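You operate a simulated robot arm through the tools that you are given. There is no shell and no other tool. Be economical: measure what you need, move in short steps, check, and stop when the job is done.

You run a simulated two-armed robot. Do the job below in one go: nothing can be reset, and whatever is moved stays where it is left.

TASK
Load the notes and post bundles into the large box, lift it onto the packing table in both hands.
Fine: shut its lid after.

Only the result counts: the job must be done as asked and must still hold three seconds after the hand-in. Knocking over, shifting, dropping, spilling or breaking anything else fails it. Lids that push on must go on centred and level and be pressed home; caps that screw on are set level and turned clockwise until they are tight.

THE ROBOT
Two 7-joint arms with two-finger parallel grippers on one trunk, on a base that drives. Base frame: it is fixed to the floor where the robot stands at the start and does not move with it; the origin is under the middle of the robot, x ahead of it, y to its left, z up; the surface under the hand at the start is at about z = 0.78. Readings come in m, degrees, newtons and seconds.
The left shoulder is at the start at [0.05, 0.177, 1.179], the right one opposite. With the tool pointing down near the work surface each hand reaches from about 0.1 to 0.68 m from the robot's upright axis, wherever it stands, measured 20 degrees to its own side. Places, roughly: inside of the large box [0.5, -1.4, 0.4]; large box [0.5, -1.5, 0.5]; large box lid [0.6, -1.4, 0.6]; packing table top [0.5, 0, 0.8]; padded stool [0.5, -1.5, 0.25]. Payload 3.43 kg a hand.
Tool frame (each hand has its own): the origin (TCP) lies between the finger pads and is the grasp point; the fingertips stand 0.034 m ahead of it; z points along the fingers, y is the line along which they close. The gripper opens to 0.128 m. The fingers are 0.024 m wide and 0.012 m thick; the gripper's body (0.048 by 0.13 m) begins 0.096 m behind the TCP.
Orientation is that of the tool frame in the base frame, as a unit quaternion [x, y, z, w]. With the fingers straight down and closing along the base's y, the tool's x points along the base's -x, its y along +y and its z along -z.

THE INTERFACE
- The arms move only by the tool apply_moves. It takes "left_increments", "right_increments" or both (then of equal length, played together; a hand with none holds still); each is a list of rows, each an object (a shift or turn left out is 0, a gripper value left out holds the last) with "offset": the shift along the tool's x, y, z in m, a list of three; "rot": the turn, a rotation vector about the tool's x, y, z in degrees, a list of three; "grip": the closure in counts, from 0 (fully open) to 255 (shut). In form: [{"offset": [x, y, z], "rot": [rx, ry, rz], "grip": grip}, ...]. A call has 1 to 8 rows; each row shifts and turns the commanded pose from where the row before left it, along the tool's axes as they then stand. Rows are played at 5 a second. More than 0.05 m and 8.6 degrees between two rows, or a gripper value outside its range, and nothing of the call is played. Where a pose cannot be reached the arm comes as near as it can. A force on the tool above 40 N (or 10 N above the force at the start of the call, whichever is more), or a blocked arm, ends the call early, and 0.2 s more pass. The fingers move at their own pace (about 0.108 m/s each) and stop on an object; they squeeze with about 23 N. The grip force told is the motor's: it shows also when the fingers shut on nothing. Time passes only in rows, and 0.2 s behind the last, so rows that do not move let the fingers close. It gives the time, the measured TCP pose, the force on the tool (base axes), the opening and the grip force at its end, in the units of the frame above (readings bear some noise), with the torque about the TCP (base axes, N m) and any sound that the robot's microphone picked up.
- Cameras (640 x 400 px; columns grow to the right, rows downward): "scene" is now at [0.1384, -0.0263, 1.3146]; the picture's right is [-0.35, -0.94, 0.00], its down [-0.76, 0.28, -0.59] and it looks along [0.55, -0.20, -0.81] (base axes); focal length 232 px, centre (320, 200). "left" rides on the left gripper at [0.076, 0.011, -0.16] in its tool frame; the picture's right is [-0.15, 0.99, 0.00], its down [-0.88, -0.13, -0.46] and it looks along [-0.45, -0.07, 0.89] (tool axes); focal length 234 px, centre (320, 200). "right" rides on the right gripper at [0.076, -0.011, -0.16] in its tool frame; the picture's right is [0.15, 0.99, 0.00], its down [-0.88, 0.13, -0.46] and it looks along [-0.45, 0.07, 0.89] (tool axes); focal length 234 px, centre (320, 200). There is no depth. A picture from a camera that has moved, and an enlarged one, comes with that camera's place and axes in the base frame and with its lens.
- snapshot(camera): a new picture of that camera. It takes no simulated time.
- slide_trunk(by): slides the trunk up (or, below 0, down) by that many m; the arms and the scene camera ride with it, the base frame stays. It gives what a move gives, with no picture.
- drive_base(legs): drives the robot by 1 to 6 legs, each [ahead, turn to the left] in m and degrees, along the robot's own axes; the way and the turn of a leg run together, so that a leg with both is an arc; at most 1.5 m and 180 degrees a leg. The arms and the cameras ride along, it lands a little off, and it stops where it bumps. It gives what a move gives.
- head_to(pan, tilt): turns the head with the scene camera to pan (to the left, within 80 degrees either way) and tilt (down, from -29 to 69), counted from straight ahead of the robot. It gives what a move gives.
- zoom(camera, box): a new picture of the part [left, top, right, bottom] of that camera's present view, enlarged. It takes no simulated time.
- job_done(): hands the job in; it is judged then, once.

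Go step by step. Nothing tells you exact positions but the pictures and the camera data: compare them with the known pose of the tool, close in by small moves and look again before you grip or let go. The budget is 120 turns and 100 pictures, counting those below and the enlarged ones. Unless the task says otherwise, let go and move clear before handing in, and close with one line.

The tools are called after "Emit:" as name(argument=value, ...) on one line, values as JSON. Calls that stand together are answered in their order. apply_moves: Moves the arms, as the interface text tells. Its arguments: {"type":"object","properties":{"left_increments":{"type":"array","items":{"type":"object","properties":{"offset":{"type":"array","items":{"type":"number"}},"rot":{"type":"array","items":{"type":"number"}},"grip":{"type":"number"}}}},"right_increments":{"type":"array","items":{"type":"object","properties":{"offset":{"type":"array","items":{"type":"number"}},"rot":{"type":"array","items":{"type":"number"}},"grip":{"type":"number"}}}}},"required":[]} The other tools are called the same way: slide_trunk (by) slides the trunk up or down; drive_base (legs) drives the base; head_to (pan, tilt) turns the head that bears the scene camera; snapshot (camera) takes a picture; zoom (camera, box) takes an enlarged picture of a part of a camera's view; job_done () hands the job in.

At the start:

```text
time_s: 0.0
left_tool_pos: [0.3572, 0.1026, 1.0898]
left_orientation: [0.0, 1.0, 0.0, 0.0]
left_wrist_force: [-0.2, 0.2, 0.2]
left_ft_torque: [0.03, 0.02, -0.01]
left_width: 0.1279
left_grasp_force: 0.0
right_tool_pos: [0.3876, -0.2069, 1.0715]
right_orientation: [0.001, 1.0, 0.0, 0.0]
right_wrist_force: [0.3, 0.5, -0.7]
right_ft_torque: [-0.01, 0.0, 0.02]
right_width: 0.128
right_grasp_force: 0.0
trunk travel left (down, up): [-0.35, 0.051]
robot x, y, heading: [-0.0007, -0.0011, 0.0]
head pan, tilt: [-20.3, 53.8]
```

scene: 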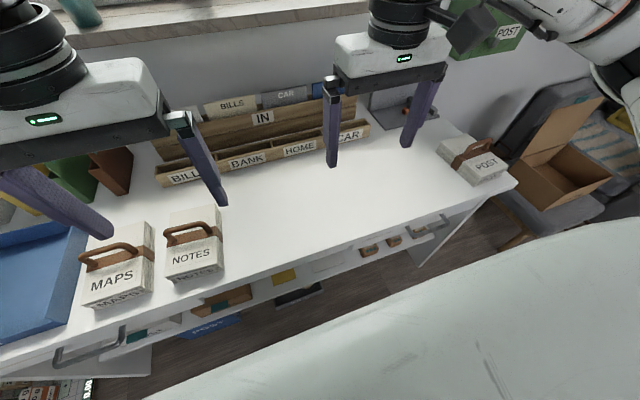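
right: 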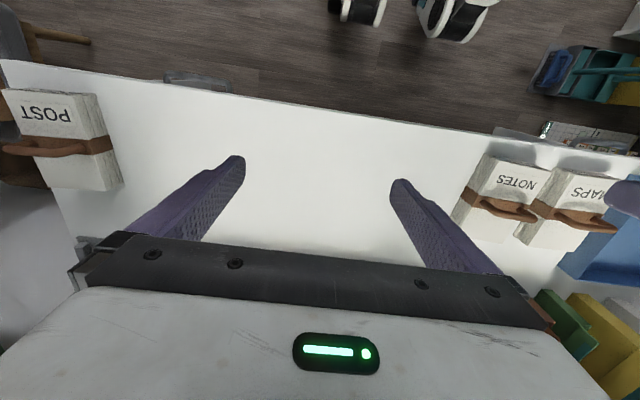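
left: 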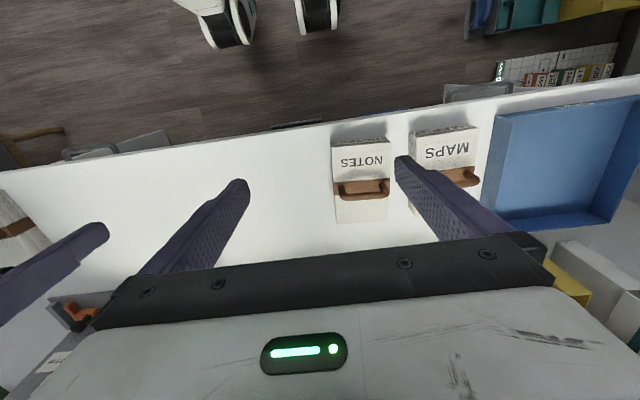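

I see the MAPS, NOTES and POST bundles on the table, and an open box on a stool to the right. I'll look towards the box and zoom in on the bundles first.

Emit:
zoom(camera="scene", box=[60, 180, 260, 310])

Emit:
head_to(pan=-70, tilt=35)

Emit:
snapshot(camera="scene")

```text
3.08 times, centred on (160, 245) of scene
camera zoom: at [0.1384, -0.0263, 1.3146], right [-0.35, -0.94, 0.0], down [-0.76, 0.28, -0.59], along [0.55, -0.2, -0.81], focal length 714 px, centre (812, 62)
```

zoom: 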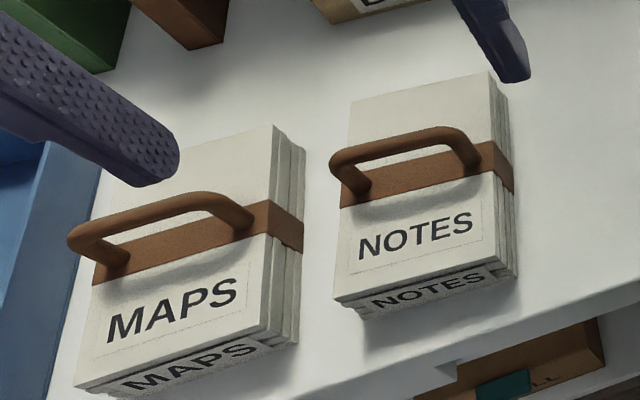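

```text
time_s: 1.2
left_tool_pos: [0.3588, 0.1037, 1.0892]
left_orientation: [0.0, 1.0, 0.0, 0.0]
left_wrist_force: [-0.2, 1.2, 0.1]
left_ft_torque: [-0.02, -0.02, -0.01]
left_width: 0.128
left_grasp_force: 0.0
right_tool_pos: [0.3878, -0.2067, 1.0725]
right_orientation: [0.001, 1.0, 0.001, 0.0]
right_wrist_force: [-0.5, 0.6, 0.3]
right_ft_torque: [-0.01, 0.0, 0.01]
right_width: 0.1279
right_grasp_force: 0.1
trunk travel left (down, up): [-0.35, 0.051]
robot x, y, heading: [0.0038, -0.0033, -0.0]
head pan, tilt: [-70.0, 35.0]
```

```text
95 pictures are left
camera scene: at [0.0998, -0.0836, 1.3413], right [-0.94, -0.34, 0.0], down [-0.2, 0.54, -0.82], along [0.28, -0.77, -0.57], focal length 232 px, centre (320, 200)
```

scene: 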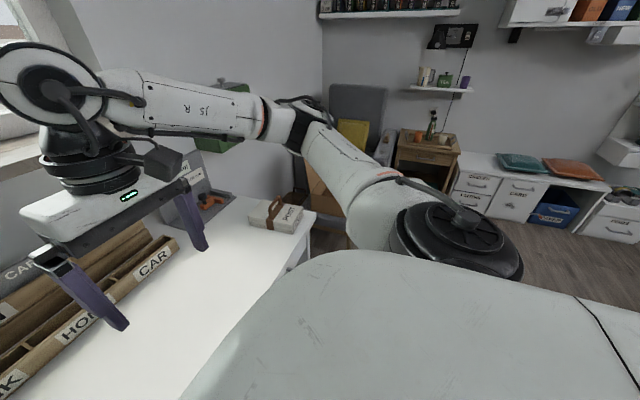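

NOTES' handle bar is near [0.472, 0.168, 0.868] and runs along y. I'll zoom in on POST, then start turning both grippers so they close along x.

Emit:
zoom(camera="scene", box=[220, 170, 340, 245])

Emit:
apply_moves(left_increments=[{"rot": [0, 0, 8.5]}, {"rot": [0, 0, 8.5]}, {"rot": [0, 0, 8.5]}, {"rot": [0, 0, 8.5]}, {"rot": [0, 0, 8.5]}, {"rot": [0, 0, 8.5]}], right_increments=[{"rot": [0, 0, -8.5]}, {"rot": [0, 0, -8.5]}, {"rot": [0, 0, -8.5]}, {"rot": [0, 0, -8.5]}, {"rot": [0, 0, -8.5]}, {"rot": [0, 0, -8.5]}])

```text
5.33 times, centred on (280, 208) of scene
camera zoom: at [0.0998, -0.0836, 1.3413], right [-0.94, -0.34, 0.0], down [-0.2, 0.54, -0.82], along [0.28, -0.77, -0.57], focal length 1237 px, centre (533, 160)
```

zoom: 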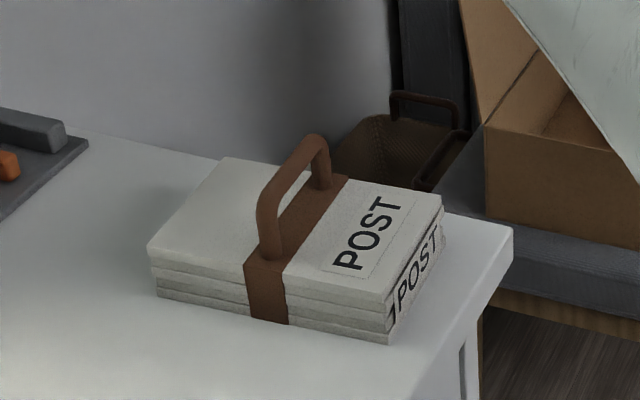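

```text
time_s: 2.6
left_tool_pos: [0.3592, 0.1036, 1.0893]
left_orientation: [0.431, 0.902, 0.0, 0.0]
left_wrist_force: [-0.1, -0.2, -0.4]
left_ft_torque: [0.02, 0.0, -0.04]
left_width: 0.1282
left_grasp_force: 0.1
right_tool_pos: [0.3898, -0.2074, 1.0726]
right_orientation: [-0.431, 0.902, 0.001, -0.001]
right_wrist_force: [-0.2, 1.1, -0.2]
right_ft_torque: [0.01, -0.01, 0.01]
right_width: 0.128
right_grasp_force: 0.1
trunk travel left (down, up): [-0.35, 0.051]
robot x, y, heading: [-0.0017, 0.0046, 0.3]
head pan, tilt: [-70.0, 35.0]
```

Both handles run along y, with POST's bar at about [0.475, -0.655]. That's too far from here, so I'll take NOTES first with the left hand.

Emit:
apply_moves(left_increments=[{"rot": [0, 0, 8.4]}, {"rot": [0, 0, 8.4]}, {"rot": [0, 0, 8.4]}, {"rot": [0, 0, 8.4]}, {"rot": [0, 0, 8.4]}], right_increments=[{"rot": [0, 0, -8.2]}, {"rot": [0, 0, -8.2]}, {"rot": [0, 0, -8.2]}, {"rot": [0, 0, -8.2]}, {"rot": [0, 0, -6.2]}])

Emit:
head_to(pan=10, tilt=50)

Emit:
snapshot(camera="left")

Emit:
snapshot(camera="scene")

```text
time_s: 3.8
left_tool_pos: [0.3576, 0.1036, 1.0893]
left_orientation: [0.726, 0.688, 0.0, 0.0]
left_wrist_force: [0.4, -1.5, -0.1]
left_ft_torque: [0.01, 0.01, -0.07]
left_width: 0.1281
left_grasp_force: 0.0
right_tool_pos: [0.2972, -0.1368, 1.0729]
right_orientation: [-0.707, 0.707, 0.001, 0.0]
right_wrist_force: [0.4, 0.0, -0.3]
right_ft_torque: [-0.02, 0.01, 0.01]
right_width: 0.1279
right_grasp_force: 0.2
right hand out of reach, approached as far as the arm can: row 2, 3, 4, 5
trunk travel left (down, up): [-0.35, 0.051]
robot x, y, heading: [0.0004, 0.0004, 0.2]
head pan, tilt: [-70.0, 35.0]
```

```text
time_s: 5.3
left_tool_pos: [0.3569, 0.1036, 1.09]
left_orientation: [0.725, 0.689, 0.0, -0.001]
left_wrist_force: [0.0, -0.5, 0.5]
left_ft_torque: [0.02, 0.01, 0.03]
left_width: 0.1281
left_grasp_force: 0.0
right_tool_pos: [0.2975, -0.1369, 1.0724]
right_orientation: [-0.705, 0.709, 0.0, 0.0]
right_wrist_force: [-0.3, -0.3, 0.4]
right_ft_torque: [-0.01, 0.01, 0.01]
right_width: 0.1279
right_grasp_force: 0.1
trunk travel left (down, up): [-0.35, 0.051]
robot x, y, heading: [0.0007, -0.0024, -0.1]
head pan, tilt: [10.0, 50.0]
```

```text
93 pictures are left
camera left: at [0.3737, 0.1789, 1.2492], right [0.98, -0.2, 0.0], down [-0.18, -0.87, 0.46], along [-0.09, -0.45, -0.89], focal length 234 px, centre (320, 200)
```

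left: 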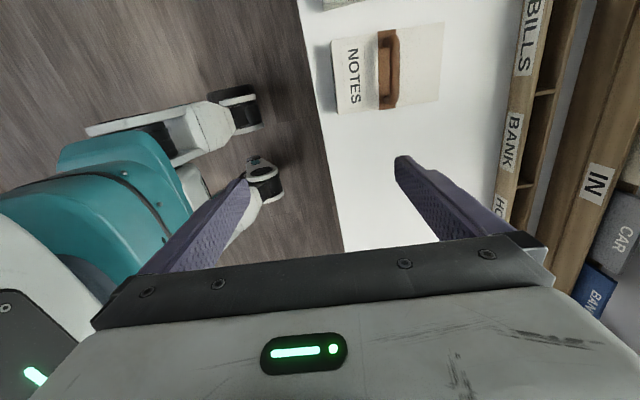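

```text
92 pictures are left
camera scene: at [0.1454, 0.0124, 1.3196], right [0.17, -0.98, 0.0], down [-0.75, -0.13, -0.64], along [0.63, 0.11, -0.77], focal length 232 px, centre (320, 200)
```

scene: 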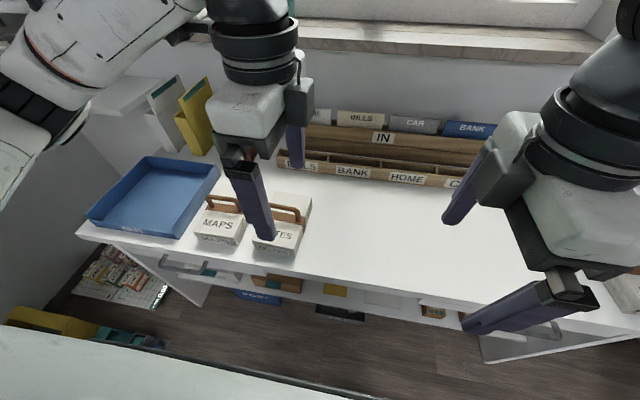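

NOTES' handle checks out at about [0.471, 0.170]. I'll move the left hand over it and descend part way.

Emit:
apply_moves(left_increments=[{"offset": [0.024, 0.037, 0]}, {"offset": [0.024, 0.037, 0]}, {"offset": [0.0245, 0.0364, 0]}, {"offset": [0, 0, 0.045]}, {"offset": [0, 0, 0.045]}, {"offset": [0, 0, 0.045]}])

Emit:
snapshot(camera="left")

Emit:
snapshot(camera="scene")

```text
time_s: 6.7
left_tool_pos: [0.4706, 0.1702, 0.9531]
left_orientation: [0.726, 0.688, 0.0, 0.0]
left_wrist_force: [-0.4, 0.4, 0.4]
left_ft_torque: [0.0, -0.01, 0.0]
left_width: 0.128
left_grasp_force: 0.0
right_tool_pos: [0.2991, -0.1369, 1.0723]
right_orientation: [-0.706, 0.708, 0.0, 0.0]
right_wrist_force: [-0.5, 0.2, 0.1]
right_ft_torque: [-0.02, 0.01, 0.04]
right_width: 0.128
right_grasp_force: 0.1
trunk travel left (down, up): [-0.35, 0.051]
robot x, y, heading: [0.0015, 0.0018, 0.0]
head pan, tilt: [10.0, 50.0]
```

```text
91 pictures are left
camera left: at [0.4868, 0.2456, 1.1133], right [0.98, -0.2, 0.0], down [-0.18, -0.87, 0.46], along [-0.09, -0.45, -0.89], focal length 234 px, centre (320, 200)
```

left: 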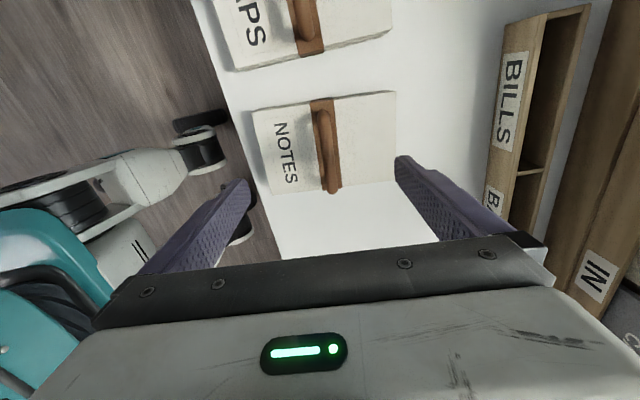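

```text
90 pictures are left
camera scene: at [0.1456, 0.0127, 1.3196], right [0.17, -0.98, 0.0], down [-0.75, -0.13, -0.64], along [0.63, 0.11, -0.77], focal length 232 px, centre (320, 200)
```

scene: 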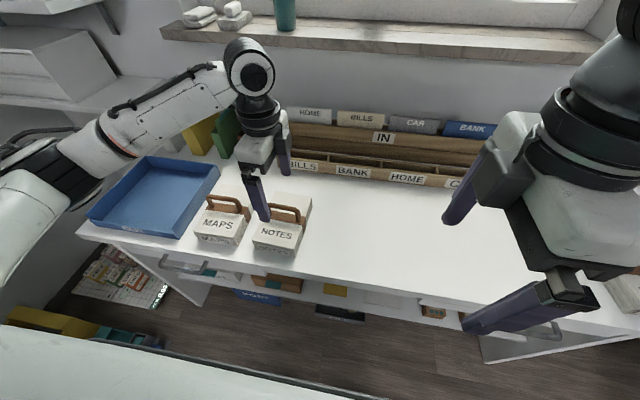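

The bar reads at about [0.479, 0.175], so I'll nudge over, descend and grip.

Emit:
apply_moves(left_increments=[{"offset": [0.005, 0.008, 0.025]}, {"offset": [0, 0, 0.03]}, {"offset": [0, 0, 0.022]}, {"grip": 255}, {"grip": 255}, {"grip": 255}, {"grip": 255}])

Emit:
snapshot(camera="left")

```text
time_s: 8.3
left_tool_pos: [0.4814, 0.1751, 0.8769]
left_orientation: [0.726, 0.688, 0.0, 0.0]
left_wrist_force: [0.7, 0.2, 0.4]
left_ft_torque: [-0.09, -0.04, -0.16]
left_width: 0.0136
left_grasp_force: 23.4
right_tool_pos: [0.2989, -0.136, 1.0712]
right_orientation: [-0.707, 0.708, 0.0, 0.0]
right_wrist_force: [-0.1, -1.1, -0.4]
right_ft_torque: [-0.02, -0.01, -0.01]
right_width: 0.1279
right_grasp_force: 0.1
trunk travel left (down, up): [-0.35, 0.051]
robot x, y, heading: [-0.0002, 0.0012, -0.1]
head pan, tilt: [10.0, 50.0]
```

```text
89 pictures are left
camera left: at [0.496, 0.25, 1.0361], right [0.98, -0.2, 0.0], down [-0.18, -0.87, 0.46], along [-0.09, -0.45, -0.89], focal length 234 px, centre (320, 200)
```

left: 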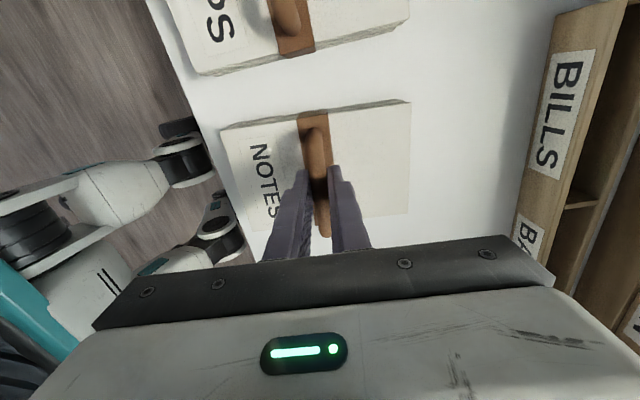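

The bar is gripped. Next I'll lift it.

Emit:
apply_moves(left_increments=[{"offset": [0, 0, -0.02]}, {"offset": [0, 0, -0.03]}, {"offset": [0, 0, -0.04]}, {"offset": [0, 0, -0.04]}, {"offset": [0, 0, -0.04]}, {"offset": [0, -0.02, 0]}])

Emit:
snapshot(camera="scene")

```text
time_s: 9.7
left_tool_pos: [0.4589, 0.1775, 1.0469]
left_orientation: [0.725, 0.689, 0.0, -0.001]
left_wrist_force: [0.1, 0.3, -5.1]
left_ft_torque: [0.05, 0.01, -0.04]
left_width: 0.0134
left_grasp_force: 22.7
right_tool_pos: [0.2982, -0.1365, 1.0722]
right_orientation: [-0.706, 0.708, 0.0, 0.0]
right_wrist_force: [0.0, -0.1, 0.6]
right_ft_torque: [-0.03, 0.03, 0.01]
right_width: 0.1277
right_grasp_force: 0.1
trunk travel left (down, up): [-0.35, 0.051]
robot x, y, heading: [0.0039, -0.0027, -0.2]
head pan, tilt: [10.0, 50.0]
```

```text
88 pictures are left
camera scene: at [0.1456, 0.013, 1.3195], right [0.17, -0.98, 0.0], down [-0.75, -0.13, -0.64], along [0.63, 0.11, -0.77], focal length 232 px, centre (320, 200)
```

scene: 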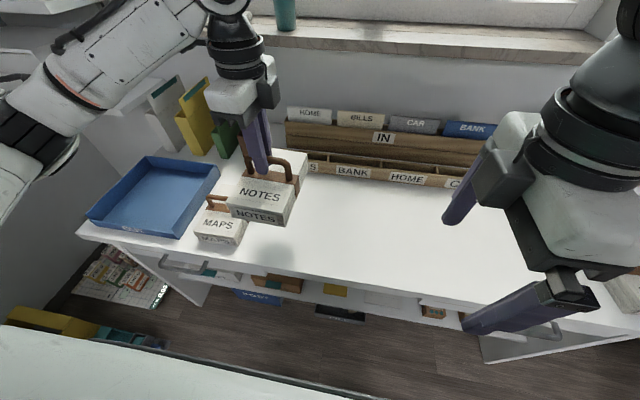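

NOTES is held and weighs about 0.5 kg. I'll back off and drive right so that POST comes within the right hand's reach.

Emit:
drive_base(legs=[[-0.28, 0], [0, -90], [0.47, 0], [0, 90], [0.26, 0]])

Emit:
head_to(pan=-20, tilt=50)

Emit:
snapshot(camera="scene")

Emit:
snapshot(camera="right")

```text
time_s: 23.2
left_tool_pos: [0.4401, -0.289, 1.0471]
left_orientation: [0.722, 0.692, -0.001, 0.0]
left_wrist_force: [0.8, 0.3, -5.9]
left_ft_torque: [0.0, -0.01, 0.0]
left_width: 0.0134
left_grasp_force: 22.3
right_tool_pos: [0.2815, -0.6042, 1.0713]
right_orientation: [0.709, -0.705, 0.0, 0.0]
right_wrist_force: [-0.7, 0.2, -0.9]
right_ft_torque: [0.04, 0.01, 0.02]
right_width: 0.128
right_grasp_force: 0.1
trunk travel left (down, up): [-0.35, 0.051]
robot x, y, heading: [-0.0144, -0.4682, 0.6]
head pan, tilt: [10.0, 50.0]
```

```text
time_s: 24.1
left_tool_pos: [0.4386, -0.2887, 1.0473]
left_orientation: [0.721, 0.693, 0.0, -0.001]
left_wrist_force: [0.1, 0.2, -5.2]
left_ft_torque: [0.06, 0.04, -0.02]
left_width: 0.0137
left_grasp_force: 23.2
right_tool_pos: [0.2822, -0.6024, 1.0723]
right_orientation: [0.71, -0.705, 0.0, 0.0]
right_wrist_force: [0.4, 0.4, 1.0]
right_ft_torque: [0.0, 0.0, -0.02]
right_width: 0.1279
right_grasp_force: 0.0
trunk travel left (down, up): [-0.35, 0.051]
robot x, y, heading: [-0.0189, -0.4716, 0.3]
head pan, tilt: [-20.0, 50.0]
```

```text
87 pictures are left
camera scene: at [0.1246, -0.4951, 1.3195], right [-0.33, -0.94, 0.0], down [-0.72, 0.25, -0.64], along [0.61, -0.21, -0.77], focal length 232 px, centre (320, 200)
```

scene: 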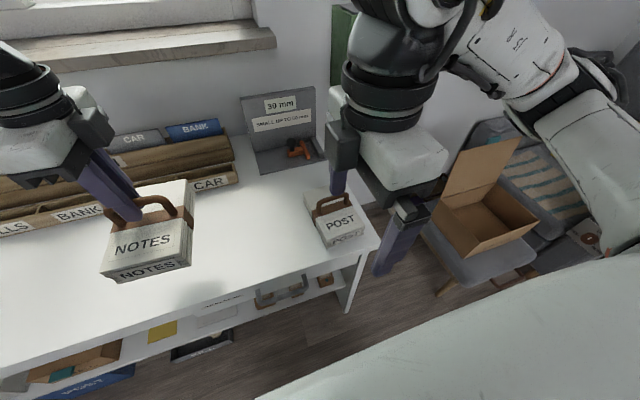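

```text
86 pictures are left
camera right: at [0.2927, -0.6788, 1.2328], right [-0.99, -0.15, 0.0], down [-0.14, 0.88, 0.46], along [-0.07, 0.45, -0.89], focal length 234 px, centre (320, 200)
```

right: 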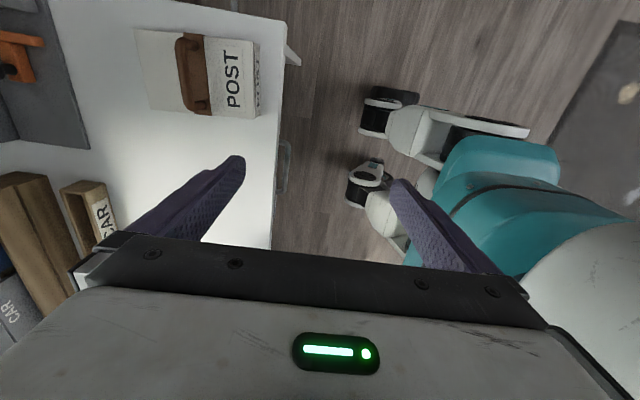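

POST's handle is at about [0.468, -0.660], yawed about 5°. I'll move the right hand above it and part way down.

Emit:
apply_moves(right_increments=[{"offset": [0.012, -0.037, 0]}, {"offset": [0.012, -0.037, 0]}, {"offset": [0.012, -0.037, 0]}, {"offset": [0.012, -0.038, 0]}, {"offset": [0.01, -0.038, 0]}, {"offset": [0, 0, 0.045], "rot": [0, 0, -5]}, {"offset": [0, 0, 0.045]}, {"offset": [0, 0, 0.03]}])

Emit:
snapshot(camera="right")

```text
time_s: 25.9
left_tool_pos: [0.4389, -0.2881, 1.0477]
left_orientation: [0.722, 0.692, -0.001, 0.001]
left_wrist_force: [-0.4, -0.1, -5.6]
left_ft_torque: [0.02, 0.01, 0.0]
left_width: 0.0135
left_grasp_force: 22.9
right_tool_pos: [0.2703, -0.5752, 1.0215]
right_orientation: [0.738, -0.674, 0.0, 0.001]
right_wrist_force: [-0.6, 0.1, 0.1]
right_ft_torque: [0.03, 0.0, 0.02]
right_width: 0.1278
right_grasp_force: 0.0
right hand out of reach, approached as far as the arm can: row 1, 2, 3, 4, 5, 6, 7, 8
trunk travel left (down, up): [-0.35, 0.051]
robot x, y, heading: [-0.0174, -0.4693, 0.8]
head pan, tilt: [-20.0, 50.0]
```

```text
85 pictures are left
camera right: at [0.2882, -0.649, 1.1812], right [-0.97, -0.24, 0.0], down [-0.21, 0.86, 0.46], along [-0.11, 0.44, -0.89], focal length 234 px, centre (320, 200)
```

right: 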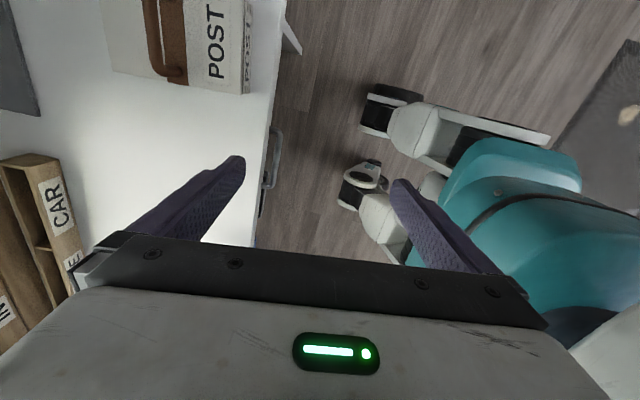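

The right wrist hits a joint limit at −90°, so I'll turn the right gripper the other way to +90°.

Emit:
apply_moves(right_increments=[{"offset": [0, 0, -0.04], "rot": [0, 0, 8.5]}, {"offset": [0, 0, -0.01], "rot": [0, 0, 8.5]}, {"rot": [0, 0, 8.5]}, {"rot": [0, 0, 8.5]}, {"rot": [0, 0, 8.5]}, {"rot": [0, 0, 8.5]}, {"rot": [0, 0, 8.5]}, {"rot": [0, 0, 8.5]}])

Emit:
apply_moves(right_increments=[{"rot": [0, 0, 8.5]}, {"rot": [0, 0, 8.5]}, {"rot": [0, 0, 8.5]}, {"rot": [0, 0, 8.5]}, {"rot": [0, 0, 8.5]}, {"rot": [0, 0, 8.5]}, {"rot": [0, 0, 8.5]}, {"rot": [0, 0, 8.5]}])

```text
time_s: 27.7
left_tool_pos: [0.4391, -0.288, 1.0471]
left_orientation: [0.722, 0.692, 0.0, 0.0]
left_wrist_force: [0.7, -0.5, -6.5]
left_ft_torque: [0.02, 0.01, 0.0]
left_width: 0.0135
left_grasp_force: 22.7
right_tool_pos: [0.2712, -0.5755, 1.0709]
right_orientation: [-0.237, 0.972, 0.0, 0.0]
right_wrist_force: [-0.6, 0.0, -0.5]
right_ft_torque: [0.03, -0.02, -0.03]
right_width: 0.128
right_grasp_force: 0.1
trunk travel left (down, up): [-0.35, 0.051]
robot x, y, heading: [-0.0185, -0.4713, 0.8]
head pan, tilt: [-20.0, 50.0]
```

```text
time_s: 29.5
left_tool_pos: [0.4396, -0.2887, 1.0473]
left_orientation: [0.722, 0.692, 0.0, 0.0]
left_wrist_force: [1.0, 0.2, -4.9]
left_ft_torque: [0.02, 0.0, -0.04]
left_width: 0.0137
left_grasp_force: 23.1
right_tool_pos: [0.2711, -0.5754, 1.0705]
right_orientation: [0.348, 0.937, -0.001, 0.0]
right_wrist_force: [0.0, -0.4, -0.5]
right_ft_torque: [0.01, -0.01, 0.03]
right_width: 0.1276
right_grasp_force: 0.0
trunk travel left (down, up): [-0.35, 0.051]
robot x, y, heading: [-0.0178, -0.4704, 0.6]
head pan, tilt: [-20.0, 50.0]
```

Emit:
apply_moves(right_increments=[{"rot": [0, 0, 7.4]}, {"rot": [0, 0, 7.4]}, {"rot": [0, 0, 7.4]}, {"rot": [0, 0, 7.4]}, {"rot": [0, 0, 7.4]}, {"rot": [0, 0, 7.3]}])

Emit:
apply_moves(right_increments=[{"offset": [-0.02, 0.038, 0]}, {"offset": [-0.02, 0.038, 0]}, {"offset": [-0.02, 0.038, 0]}, {"offset": [-0.02, 0.038, 0]}, {"offset": [-0.0213, 0.037, 0]}, {"offset": [0, 0, 0.04]}, {"offset": [0, 0, 0.04]}, {"offset": [0, 0, 0.035]}])

Emit:
snapshot(camera="right")

Emit:
snapshot(camera="scene")

```text
time_s: 30.9
left_tool_pos: [0.4397, -0.2891, 1.0461]
left_orientation: [0.722, 0.692, 0.0, -0.001]
left_wrist_force: [-0.4, 0.7, -5.6]
left_ft_torque: [0.04, 0.02, -0.02]
left_width: 0.0136
left_grasp_force: 22.8
right_tool_pos: [0.2713, -0.5747, 1.0696]
right_orientation: [0.676, 0.737, 0.0, 0.001]
right_wrist_force: [0.8, -0.1, 0.2]
right_ft_torque: [0.03, 0.02, -0.02]
right_width: 0.1283
right_grasp_force: 0.1
trunk travel left (down, up): [-0.35, 0.051]
robot x, y, heading: [-0.0179, -0.468, 0.7]
head pan, tilt: [-20.0, 50.0]
```

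```text
time_s: 32.7
left_tool_pos: [0.4389, -0.2899, 1.0474]
left_orientation: [0.721, 0.693, 0.0, 0.0]
left_wrist_force: [0.1, -0.3, -5.6]
left_ft_torque: [0.0, 0.0, 0.01]
left_width: 0.0138
left_grasp_force: 23.1
right_tool_pos: [0.4682, -0.6584, 0.9551]
right_orientation: [0.674, 0.739, 0.0, 0.0]
right_wrist_force: [0.3, 0.6, -0.5]
right_ft_torque: [0.03, 0.0, 0.01]
right_width: 0.128
right_grasp_force: 0.0
trunk travel left (down, up): [-0.35, 0.051]
robot x, y, heading: [-0.0231, -0.4697, 0.2]
head pan, tilt: [-20.0, 50.0]
```

```text
84 pictures are left
camera right: at [0.4501, -0.5843, 1.1158], right [0.97, 0.23, 0.0], down [0.21, -0.87, 0.46], along [0.11, -0.44, -0.89], focal length 234 px, centre (320, 200)
```

right: 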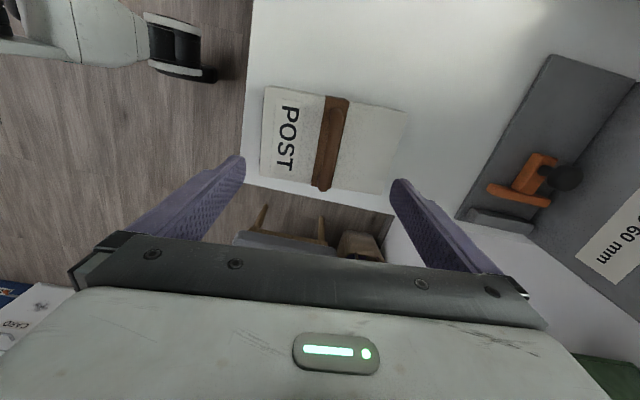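

```text
83 pictures are left
camera scene: at [0.1247, -0.4954, 1.3195], right [-0.33, -0.94, 0.0], down [-0.72, 0.25, -0.64], along [0.61, -0.21, -0.77], focal length 232 px, centre (320, 200)
```

scene: 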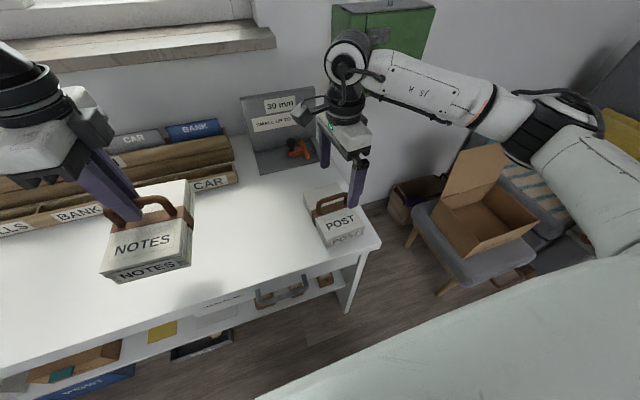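

POST's bar is at about [0.475, -0.648] and lined up. I'll descend, grip and lift.

Emit:
apply_moves(right_increments=[{"offset": [0.009, 0.007, 0.025]}, {"offset": [0, 0, 0.03]}, {"offset": [0, 0, 0.024]}, {"grip": 255}, {"grip": 255}, {"grip": 255}, {"grip": 255}])

Emit:
snapshot(camera="right")

```text
time_s: 34.3
left_tool_pos: [0.4391, -0.2877, 1.0469]
left_orientation: [0.721, 0.693, 0.001, 0.001]
left_wrist_force: [-0.6, -0.2, -5.7]
left_ft_torque: [0.03, 0.01, 0.01]
left_width: 0.0134
left_grasp_force: 23.0
right_tool_pos: [0.475, -0.6493, 0.8777]
right_orientation: [0.675, 0.738, 0.0, 0.0]
right_wrist_force: [0.8, -0.5, -0.8]
right_ft_torque: [0.03, -0.04, -0.23]
right_width: 0.0137
right_grasp_force: 22.9
trunk travel left (down, up): [-0.35, 0.051]
robot x, y, heading: [-0.0173, -0.4729, 0.5]
head pan, tilt: [-20.0, 50.0]
```

```text
82 pictures are left
camera right: at [0.4565, -0.5745, 1.0374], right [0.97, 0.23, 0.0], down [0.21, -0.87, 0.46], along [0.11, -0.44, -0.89], focal length 234 px, centre (320, 200)
```

right: 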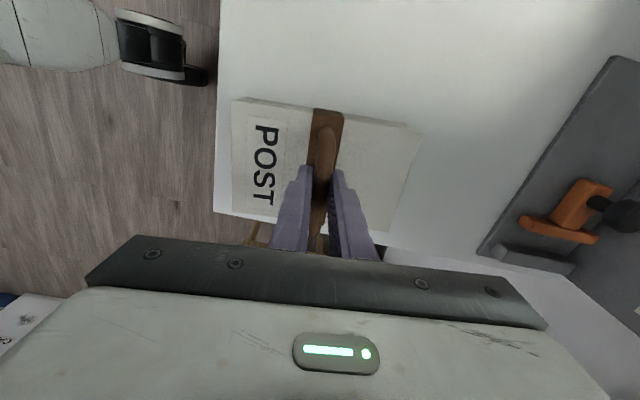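

POST is gripped. I'll lift it clear, pull it back and look at the box from here.

Emit:
apply_moves(right_increments=[{"offset": [0, 0, -0.02]}, {"offset": [0, 0, -0.04]}, {"offset": [0, 0, -0.04]}, {"offset": [0, 0, -0.04]}, {"offset": [0, 0, -0.03]}, {"offset": [0, -0.03, 0]}])

Emit:
drive_base(legs=[[-0.28, 0], [0, -90], [0.5, 0]])

Emit:
head_to(pan=35, tilt=45)

Emit:
snapshot(camera="scene")

```text
time_s: 35.7
left_tool_pos: [0.4392, -0.2889, 1.0469]
left_orientation: [0.722, 0.692, 0.001, 0.0]
left_wrist_force: [0.3, 0.7, -5.7]
left_ft_torque: [0.01, -0.01, 0.02]
left_width: 0.0137
left_grasp_force: 23.0
right_tool_pos: [0.4452, -0.6515, 1.046]
right_orientation: [0.675, 0.738, 0.0, 0.0]
right_wrist_force: [-0.2, 0.4, -5.7]
right_ft_torque: [0.01, -0.03, -0.02]
right_width: 0.0134
right_grasp_force: 23.1
trunk travel left (down, up): [-0.35, 0.051]
robot x, y, heading: [-0.0169, -0.4686, 0.6]
head pan, tilt: [-20.0, 50.0]
```

```text
time_s: 44.1
left_tool_pos: [-0.1201, -1.4343, 1.0465]
left_orientation: [1.0, -0.025, 0.0, -0.001]
left_wrist_force: [-0.1, -0.5, -4.9]
left_ft_torque: [0.05, -0.02, 0.0]
left_width: 0.0135
left_grasp_force: 23.0
right_tool_pos: [-0.4843, -1.4348, 1.0461]
right_orientation: [0.999, 0.039, 0.0, 0.0]
right_wrist_force: [0.2, -0.7, -5.2]
right_ft_torque: [0.0, -0.05, 0.0]
right_width: 0.0139
right_grasp_force: 23.4
trunk travel left (down, up): [-0.35, 0.051]
robot x, y, heading: [-0.2967, -0.9725, -90.0]
head pan, tilt: [-20.0, 50.0]
```

```text
time_s: 45.3
left_tool_pos: [-0.1218, -1.4315, 1.0481]
left_orientation: [1.0, -0.028, 0.001, -0.001]
left_wrist_force: [-0.1, 0.2, -4.7]
left_ft_torque: [-0.02, -0.03, 0.01]
left_width: 0.0136
left_grasp_force: 22.4
right_tool_pos: [-0.4846, -1.4355, 1.0462]
right_orientation: [0.999, 0.039, -0.001, -0.001]
right_wrist_force: [0.5, -0.1, -6.0]
right_ft_torque: [-0.02, -0.03, 0.0]
right_width: 0.0137
right_grasp_force: 23.1
trunk travel left (down, up): [-0.35, 0.051]
robot x, y, heading: [-0.2963, -0.9726, -89.9]
head pan, tilt: [35.0, 45.0]
```

```text
81 pictures are left
camera scene: at [-0.2512, -1.1115, 1.3263], right [-0.82, -0.57, 0.0], down [-0.4, 0.58, -0.71], along [0.4, -0.58, -0.71], focal length 232 px, centre (320, 200)
```

scene: 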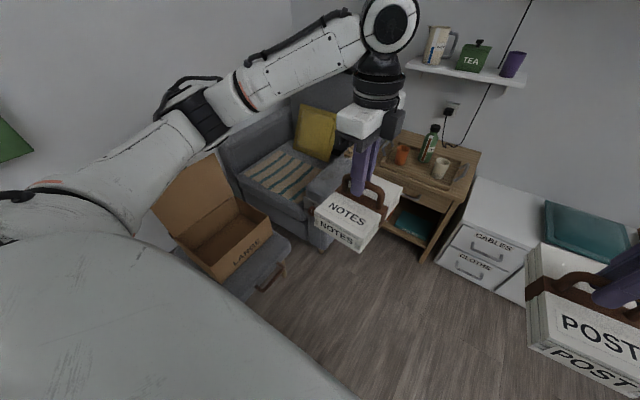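

The box ("LARGE") stands on the stool with its lid hinged at the far side. I'll drive level with it, face it and look.

Emit:
drive_base(legs=[[0.46, 0], [0, 90]])

Emit:
head_to(pan=0, tilt=45)

Emit:
snapshot(camera="scene")

```text
time_s: 52.0
left_tool_pos: [0.1595, -1.253, 1.0468]
left_orientation: [0.721, 0.693, -0.001, -0.001]
left_wrist_force: [0.0, -0.3, -5.2]
left_ft_torque: [-0.01, 0.02, 0.0]
left_width: 0.0135
left_grasp_force: 23.0
right_tool_pos: [0.1675, -1.6158, 1.0462]
right_orientation: [0.674, 0.739, 0.0, 0.0]
right_wrist_force: [0.7, -0.3, -4.6]
right_ft_torque: [0.01, 0.02, -0.02]
right_width: 0.0135
right_grasp_force: 22.6
trunk travel left (down, up): [-0.35, 0.051]
robot x, y, heading: [-0.3016, -1.4339, 0.8]
head pan, tilt: [35.0, 45.0]
```

```text
time_s: 53.0
left_tool_pos: [0.1597, -1.2539, 1.0475]
left_orientation: [0.721, 0.693, -0.001, 0.0]
left_wrist_force: [-0.5, -0.1, -5.4]
left_ft_torque: [0.03, 0.01, 0.04]
left_width: 0.0137
left_grasp_force: 22.8
right_tool_pos: [0.1672, -1.6159, 1.0458]
right_orientation: [0.673, 0.739, 0.0, -0.001]
right_wrist_force: [0.5, -0.4, -6.1]
right_ft_torque: [0.0, -0.07, 0.01]
right_width: 0.0135
right_grasp_force: 22.9
trunk travel left (down, up): [-0.35, 0.051]
robot x, y, heading: [-0.2953, -1.4361, 0.8]
head pan, tilt: [0.0, 45.0]
```

```text
80 pictures are left
camera scene: at [-0.1458, -1.4349, 1.3263], right [0.01, -1.0, 0.0], down [-0.71, -0.01, -0.71], along [0.71, 0.01, -0.71], focal length 232 px, centre (320, 200)
```

scene: 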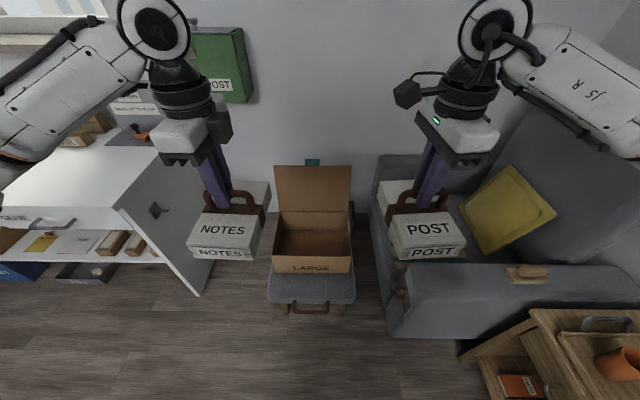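

Emit:
zoom(camera="scene", box=[240, 150, 400, 320])

```text
2.35 times, centred on (320, 235) of scene
camera zoom: at [-0.1458, -1.4349, 1.3263], right [0.01, -1.0, 0.0], down [-0.71, -0.01, -0.71], along [0.71, 0.01, -0.71], focal length 546 px, centre (320, 118)
```

zoom: 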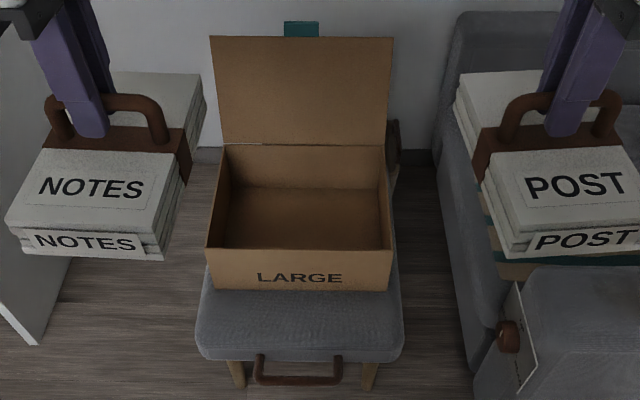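

I need scale, so I'll slide the trunk down. I need the low reach anyway, and it gives a baseline for triangulating the box.

Emit:
slide_trunk(by=-0.25)

Emit:
zoom(camera="scene", box=[200, 60, 440, 260])

```text
time_s: 55.5
left_tool_pos: [0.1579, -1.254, 0.7965]
left_orientation: [0.721, 0.693, -0.001, -0.001]
left_wrist_force: [0.0, 0.4, -5.5]
left_ft_torque: [0.03, 0.0, 0.0]
left_width: 0.0134
left_grasp_force: 23.3
right_tool_pos: [0.1666, -1.6167, 0.7962]
right_orientation: [0.674, 0.739, 0.0, 0.0]
right_wrist_force: [0.1, -0.1, -5.5]
right_ft_torque: [0.03, 0.0, -0.01]
right_width: 0.0135
right_grasp_force: 22.9
trunk travel left (down, up): [-0.1, 0.301]
robot x, y, heading: [-0.2951, -1.4365, 0.8]
head pan, tilt: [0.0, 45.0]
```

```text
2.00 times, centred on (320, 160) of scene
camera zoom: at [-0.1461, -1.4349, 1.0764], right [0.01, -1.0, 0.0], down [-0.71, -0.01, -0.71], along [0.71, 0.01, -0.71], focal length 464 px, centre (320, 280)
```

zoom: 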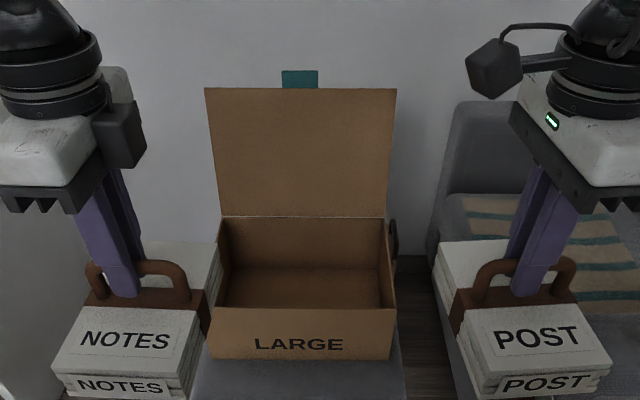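

By triangulation the box spans x 0.355–0.584, y about -1.555 to -1.24, floor z ≈ 0.36 and rim z ≈ 0.515, with the lid leaning back. I'll drive in and lower the trunk the rest of the way.

Emit:
drive_base(legs=[[0.28, 0]])

Emit:
slide_trunk(by=-0.1)

Emit:
snapshot(camera="scene")

```text
time_s: 57.2
left_tool_pos: [0.3672, -1.2505, 0.7954]
left_orientation: [0.721, 0.693, 0.0, -0.003]
left_wrist_force: [-0.4, -0.5, -5.2]
left_ft_torque: [0.05, 0.01, 0.0]
left_width: 0.0134
left_grasp_force: 22.9
right_tool_pos: [0.3743, -1.6145, 0.7947]
right_orientation: [0.674, 0.739, -0.002, 0.0]
right_wrist_force: [0.4, -0.7, -5.5]
right_ft_torque: [0.02, -0.03, 0.02]
right_width: 0.0138
right_grasp_force: 22.1
trunk travel left (down, up): [-0.1, 0.301]
robot x, y, heading: [-0.0885, -1.4306, 0.6]
head pan, tilt: [0.0, 45.0]
stopped in leg 1: the robot was blocked; the commanded pose is now the measured one
```

```text
time_s: 58.5
left_tool_pos: [0.3679, -1.2517, 0.6965]
left_orientation: [0.721, 0.693, -0.001, -0.001]
left_wrist_force: [0.5, -0.5, -5.0]
left_ft_torque: [0.05, -0.02, -0.02]
left_width: 0.0139
left_grasp_force: 23.2
right_tool_pos: [0.374, -1.6143, 0.6949]
right_orientation: [0.675, 0.738, -0.001, -0.001]
right_wrist_force: [-0.8, -0.1, -5.3]
right_ft_torque: [0.04, 0.02, -0.01]
right_width: 0.0135
right_grasp_force: 22.9
trunk travel left (down, up): [0.0, 0.401]
robot x, y, heading: [-0.0884, -1.4318, 0.6]
head pan, tilt: [0.0, 45.0]
```

```text
77 pictures are left
camera scene: at [0.0623, -1.4322, 0.9764], right [0.01, -1.0, 0.0], down [-0.71, -0.01, -0.71], along [0.71, 0.01, -0.71], focal length 232 px, centre (320, 200)
```

scene: 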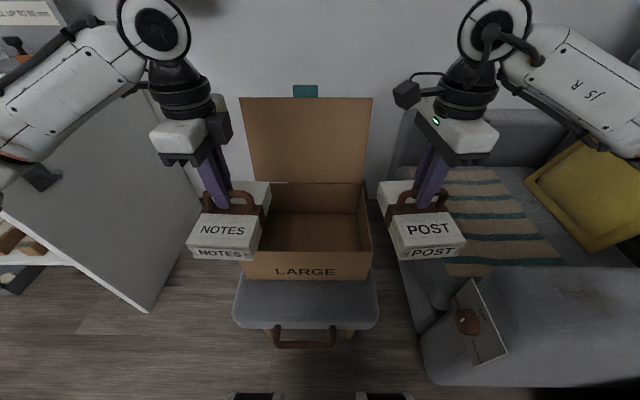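

The base touched something, most likely the stool's legs, but the box edge is exactly where predicted, so nothing shifted. I'll back off 1.5 cm and bring NOTES over the box.

Emit:
drive_base(legs=[[-0.015, 0]])

Emit:
apply_moves(left_increments=[{"offset": [-0.018, 0.03, 0]}, {"offset": [-0.018, 0.03, 0]}, {"offset": [-0.018, 0.03, 0]}, {"offset": [-0.016, 0.03, 0]}, {"offset": [0, 0, 0.02]}])

Emit:
snapshot(camera="scene")

Emit:
snapshot(camera="left")

```text
time_s: 59.3
left_tool_pos: [0.3539, -1.2514, 0.6964]
left_orientation: [0.721, 0.693, -0.002, -0.001]
left_wrist_force: [-0.1, 0.6, -4.8]
left_ft_torque: [0.02, -0.01, 0.02]
left_width: 0.0137
left_grasp_force: 22.9
right_tool_pos: [0.3603, -1.6138, 0.6961]
right_orientation: [0.675, 0.738, 0.0, -0.001]
right_wrist_force: [0.1, 0.5, -5.7]
right_ft_torque: [0.03, 0.03, -0.04]
right_width: 0.0137
right_grasp_force: 23.5
trunk travel left (down, up): [0.0, 0.401]
robot x, y, heading: [-0.103, -1.4272, 0.8]
head pan, tilt: [0.0, 45.0]
```

```text
time_s: 60.5
left_tool_pos: [0.4699, -1.3282, 0.6764]
left_orientation: [0.721, 0.693, 0.0, -0.001]
left_wrist_force: [0.4, -1.0, -5.6]
left_ft_torque: [0.03, 0.01, -0.02]
left_width: 0.0137
left_grasp_force: 23.0
right_tool_pos: [0.3603, -1.6139, 0.6944]
right_orientation: [0.674, 0.739, -0.001, -0.001]
right_wrist_force: [-0.7, 0.2, -6.1]
right_ft_torque: [0.04, 0.01, -0.01]
right_width: 0.0135
right_grasp_force: 23.0
trunk travel left (down, up): [0.0, 0.401]
robot x, y, heading: [-0.1069, -1.4323, 0.8]
head pan, tilt: [0.0, 45.0]
```

```text
76 pictures are left
camera scene: at [0.0474, -1.4325, 0.9763], right [0.01, -1.0, 0.0], down [-0.71, -0.01, -0.71], along [0.71, 0.01, -0.71], focal length 232 px, centre (320, 200)
```

scene: 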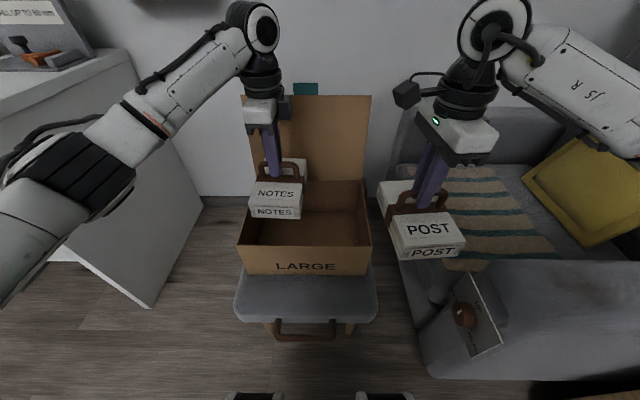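

```text
75 pictures are left
camera left: at [0.4848, -1.2515, 0.8357], right [0.98, -0.19, 0.0], down [-0.17, -0.87, 0.46], along [-0.09, -0.45, -0.89], focal length 234 px, centre (320, 200)
```

left: 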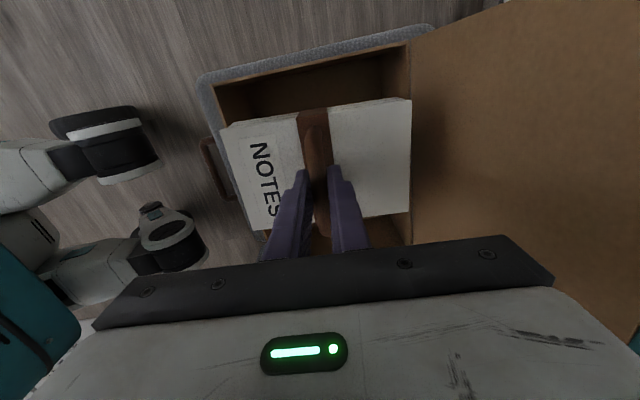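

NOTES is centred over the left half of the box. I'll lower it in.

Emit:
apply_moves(left_increments=[{"offset": [0.005, 0, 0.035]}, {"offset": [0, 0, 0.04]}, {"offset": [0, 0, 0.04]}, {"offset": [0, 0, 0.04]}, {"offset": [0, 0, 0.03]}])

Emit:
snapshot(camera="scene")

```text
time_s: 61.7
left_tool_pos: [0.4697, -1.3208, 0.49]
left_orientation: [0.721, 0.693, 0.0, -0.001]
left_wrist_force: [0.5, 1.1, -5.3]
left_ft_torque: [0.03, 0.01, 0.01]
left_width: 0.0137
left_grasp_force: 22.6
right_tool_pos: [0.3599, -1.6135, 0.6945]
right_orientation: [0.674, 0.739, -0.001, 0.0]
right_wrist_force: [0.7, 0.5, -4.8]
right_ft_torque: [0.03, -0.01, -0.05]
right_width: 0.0136
right_grasp_force: 23.1
trunk travel left (down, up): [0.0, 0.401]
robot x, y, heading: [-0.1077, -1.4338, 0.6]
head pan, tilt: [0.0, 45.0]
```

```text
74 pictures are left
camera scene: at [0.0474, -1.4324, 0.9764], right [0.01, -1.0, 0.0], down [-0.71, -0.01, -0.71], along [0.71, 0.01, -0.71], focal length 232 px, centre (320, 200)
```

scene: 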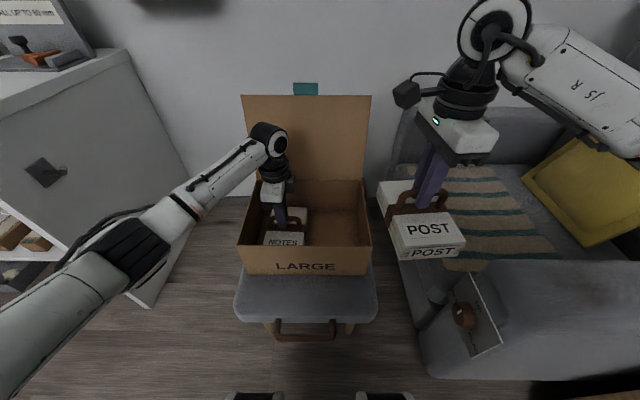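

Emit:
apply_moves(left_increments=[{"offset": [0, 0, 0.01]}, {"offset": [0, 0, 0.008]}, {"offset": [0, 0, 0.006]}])

Emit:
zoom(camera="scene", box=[220, 110, 380, 290])

```text
time_s: 62.5
left_tool_pos: [0.4717, -1.3222, 0.4716]
left_orientation: [0.722, 0.692, 0.002, 0.003]
left_wrist_force: [1.2, 0.1, 24.2]
left_ft_torque: [-0.03, 0.04, -0.01]
left_width: 0.0137
left_grasp_force: 23.2
right_tool_pos: [0.3579, -1.6143, 0.6964]
right_orientation: [0.674, 0.738, 0.0, 0.0]
right_wrist_force: [0.5, -1.6, -5.7]
right_ft_torque: [0.03, 0.02, -0.01]
right_width: 0.0136
right_grasp_force: 23.2
trunk travel left (down, up): [0.0, 0.401]
robot x, y, heading: [-0.1057, -1.4289, 0.6]
head pan, tilt: [0.0, 45.0]
```

```text
2.22 times, centred on (300, 200) of scene
camera zoom: at [0.0457, -1.4329, 0.977], right [0.01, -1.0, 0.0], down [-0.71, -0.01, -0.71], along [0.71, 0.01, -0.71], focal length 515 px, centre (364, 200)
```

zoom: 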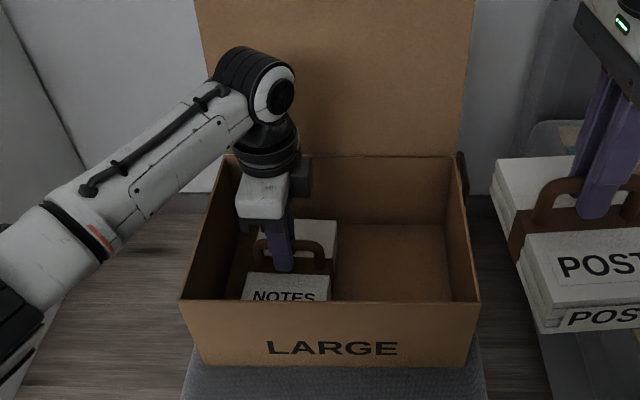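

NOTES has touched the box floor. I'll ease off, open and raise.

Emit:
apply_moves(left_increments=[{"offset": [0, 0, -0.002]}, {"grip": 120}, {"grip": 100}, {"grip": 100}, {"offset": [0, 0, -0.03]}, {"offset": [0, 0, -0.04]}, {"offset": [0, 0, -0.04]}, {"offset": [0, 0, -0.04]}])

Emit:
apply_moves(left_increments=[{"offset": [0, 0, -0.04]}, {"offset": [0.04, -0.02, -0.02]}, {"offset": [0.045, -0.02, 0]}, {"offset": [0.045, -0.02, 0]}, {"offset": [0.045, -0.02, 0]}, {"offset": [0.03, -0.02, 0]}])

Emit:
snapshot(camera="scene")

```text
time_s: 64.3
left_tool_pos: [0.4709, -1.3206, 0.6203]
left_orientation: [0.721, 0.693, 0.0, -0.001]
left_wrist_force: [-0.7, -0.3, -0.3]
left_ft_torque: [0.0, 0.01, 0.03]
left_width: 0.0774
left_grasp_force: 0.0
right_tool_pos: [0.3593, -1.6139, 0.6947]
right_orientation: [0.674, 0.738, 0.0, 0.0]
right_wrist_force: [-0.2, -0.5, -5.6]
right_ft_torque: [0.03, 0.0, 0.01]
right_width: 0.0136
right_grasp_force: 22.8
trunk travel left (down, up): [0.0, 0.401]
robot x, y, heading: [-0.1033, -1.4326, 1.0]
head pan, tilt: [0.0, 45.0]
```

```text
time_s: 65.7
left_tool_pos: [0.3775, -1.1125, 0.68]
left_orientation: [0.721, 0.693, -0.001, -0.001]
left_wrist_force: [0.1, -0.3, -0.2]
left_ft_torque: [-0.05, 0.01, 0.0]
left_width: 0.0776
left_grasp_force: 0.2
right_tool_pos: [0.361, -1.6144, 0.6953]
right_orientation: [0.673, 0.739, -0.001, 0.0]
right_wrist_force: [-0.2, -0.8, -5.3]
right_ft_torque: [0.04, 0.0, -0.01]
right_width: 0.0136
right_grasp_force: 22.9
trunk travel left (down, up): [0.0, 0.401]
robot x, y, heading: [-0.102, -1.4366, 0.8]
head pan, tilt: [0.0, 45.0]
```

```text
72 pictures are left
camera scene: at [0.0471, -1.4326, 0.9764], right [0.01, -1.0, 0.0], down [-0.71, -0.01, -0.71], along [0.71, 0.01, -0.71], focal length 232 px, centre (320, 200)
```

scene: 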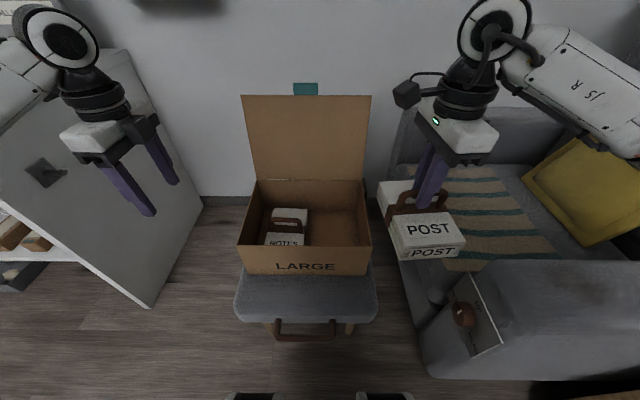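

NOTES sits well. Now POST goes over the right half, with about 5° of yaw correction.

Emit:
apply_moves(right_increments=[{"rot": [0, 0, 5]}, {"offset": [0.037, 0.028, 0]}, {"offset": [0.037, 0.028, 0]}, {"offset": [0.037, 0.028, 0]}, {"offset": [0.037, 0.026, 0]}, {}])

Emit:
snapshot(camera="scene")

Emit:
snapshot(camera="right")

```text
time_s: 67.1
left_tool_pos: [0.3774, -1.1119, 0.6806]
left_orientation: [0.721, 0.693, -0.001, -0.001]
left_wrist_force: [0.2, -0.2, -0.7]
left_ft_torque: [-0.02, 0.01, 0.0]
left_width: 0.0778
left_grasp_force: 0.1
right_tool_pos: [0.4698, -1.4655, 0.6956]
right_orientation: [0.706, 0.709, -0.002, 0.0]
right_wrist_force: [-0.6, 0.1, -5.4]
right_ft_torque: [0.03, -0.02, -0.01]
right_width: 0.0135
right_grasp_force: 23.1
trunk travel left (down, up): [0.0, 0.401]
robot x, y, heading: [-0.1055, -1.4324, 0.6]
head pan, tilt: [0.0, 45.0]
```

```text
71 pictures are left
camera scene: at [0.0471, -1.4323, 0.9764], right [0.01, -1.0, 0.0], down [-0.71, -0.01, -0.71], along [0.71, 0.01, -0.71], focal length 232 px, centre (320, 200)
```

scene: 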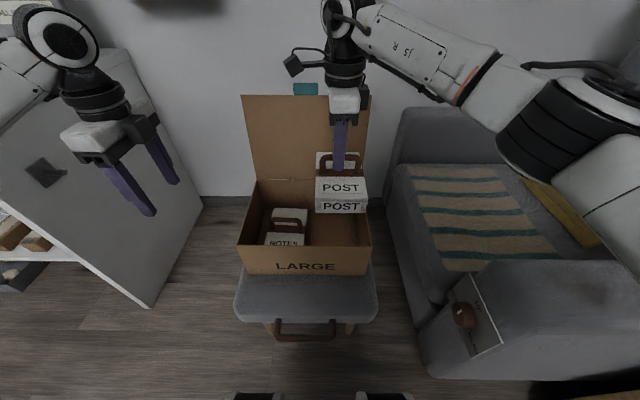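

```text
70 pictures are left
camera right: at [0.4577, -1.3895, 0.8558], right [0.99, 0.15, 0.0], down [0.14, -0.88, 0.46], along [0.07, -0.45, -0.89], focal length 234 px, centre (320, 200)
```

right: 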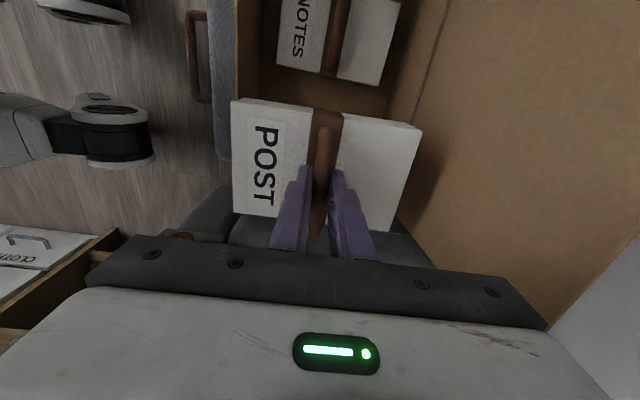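

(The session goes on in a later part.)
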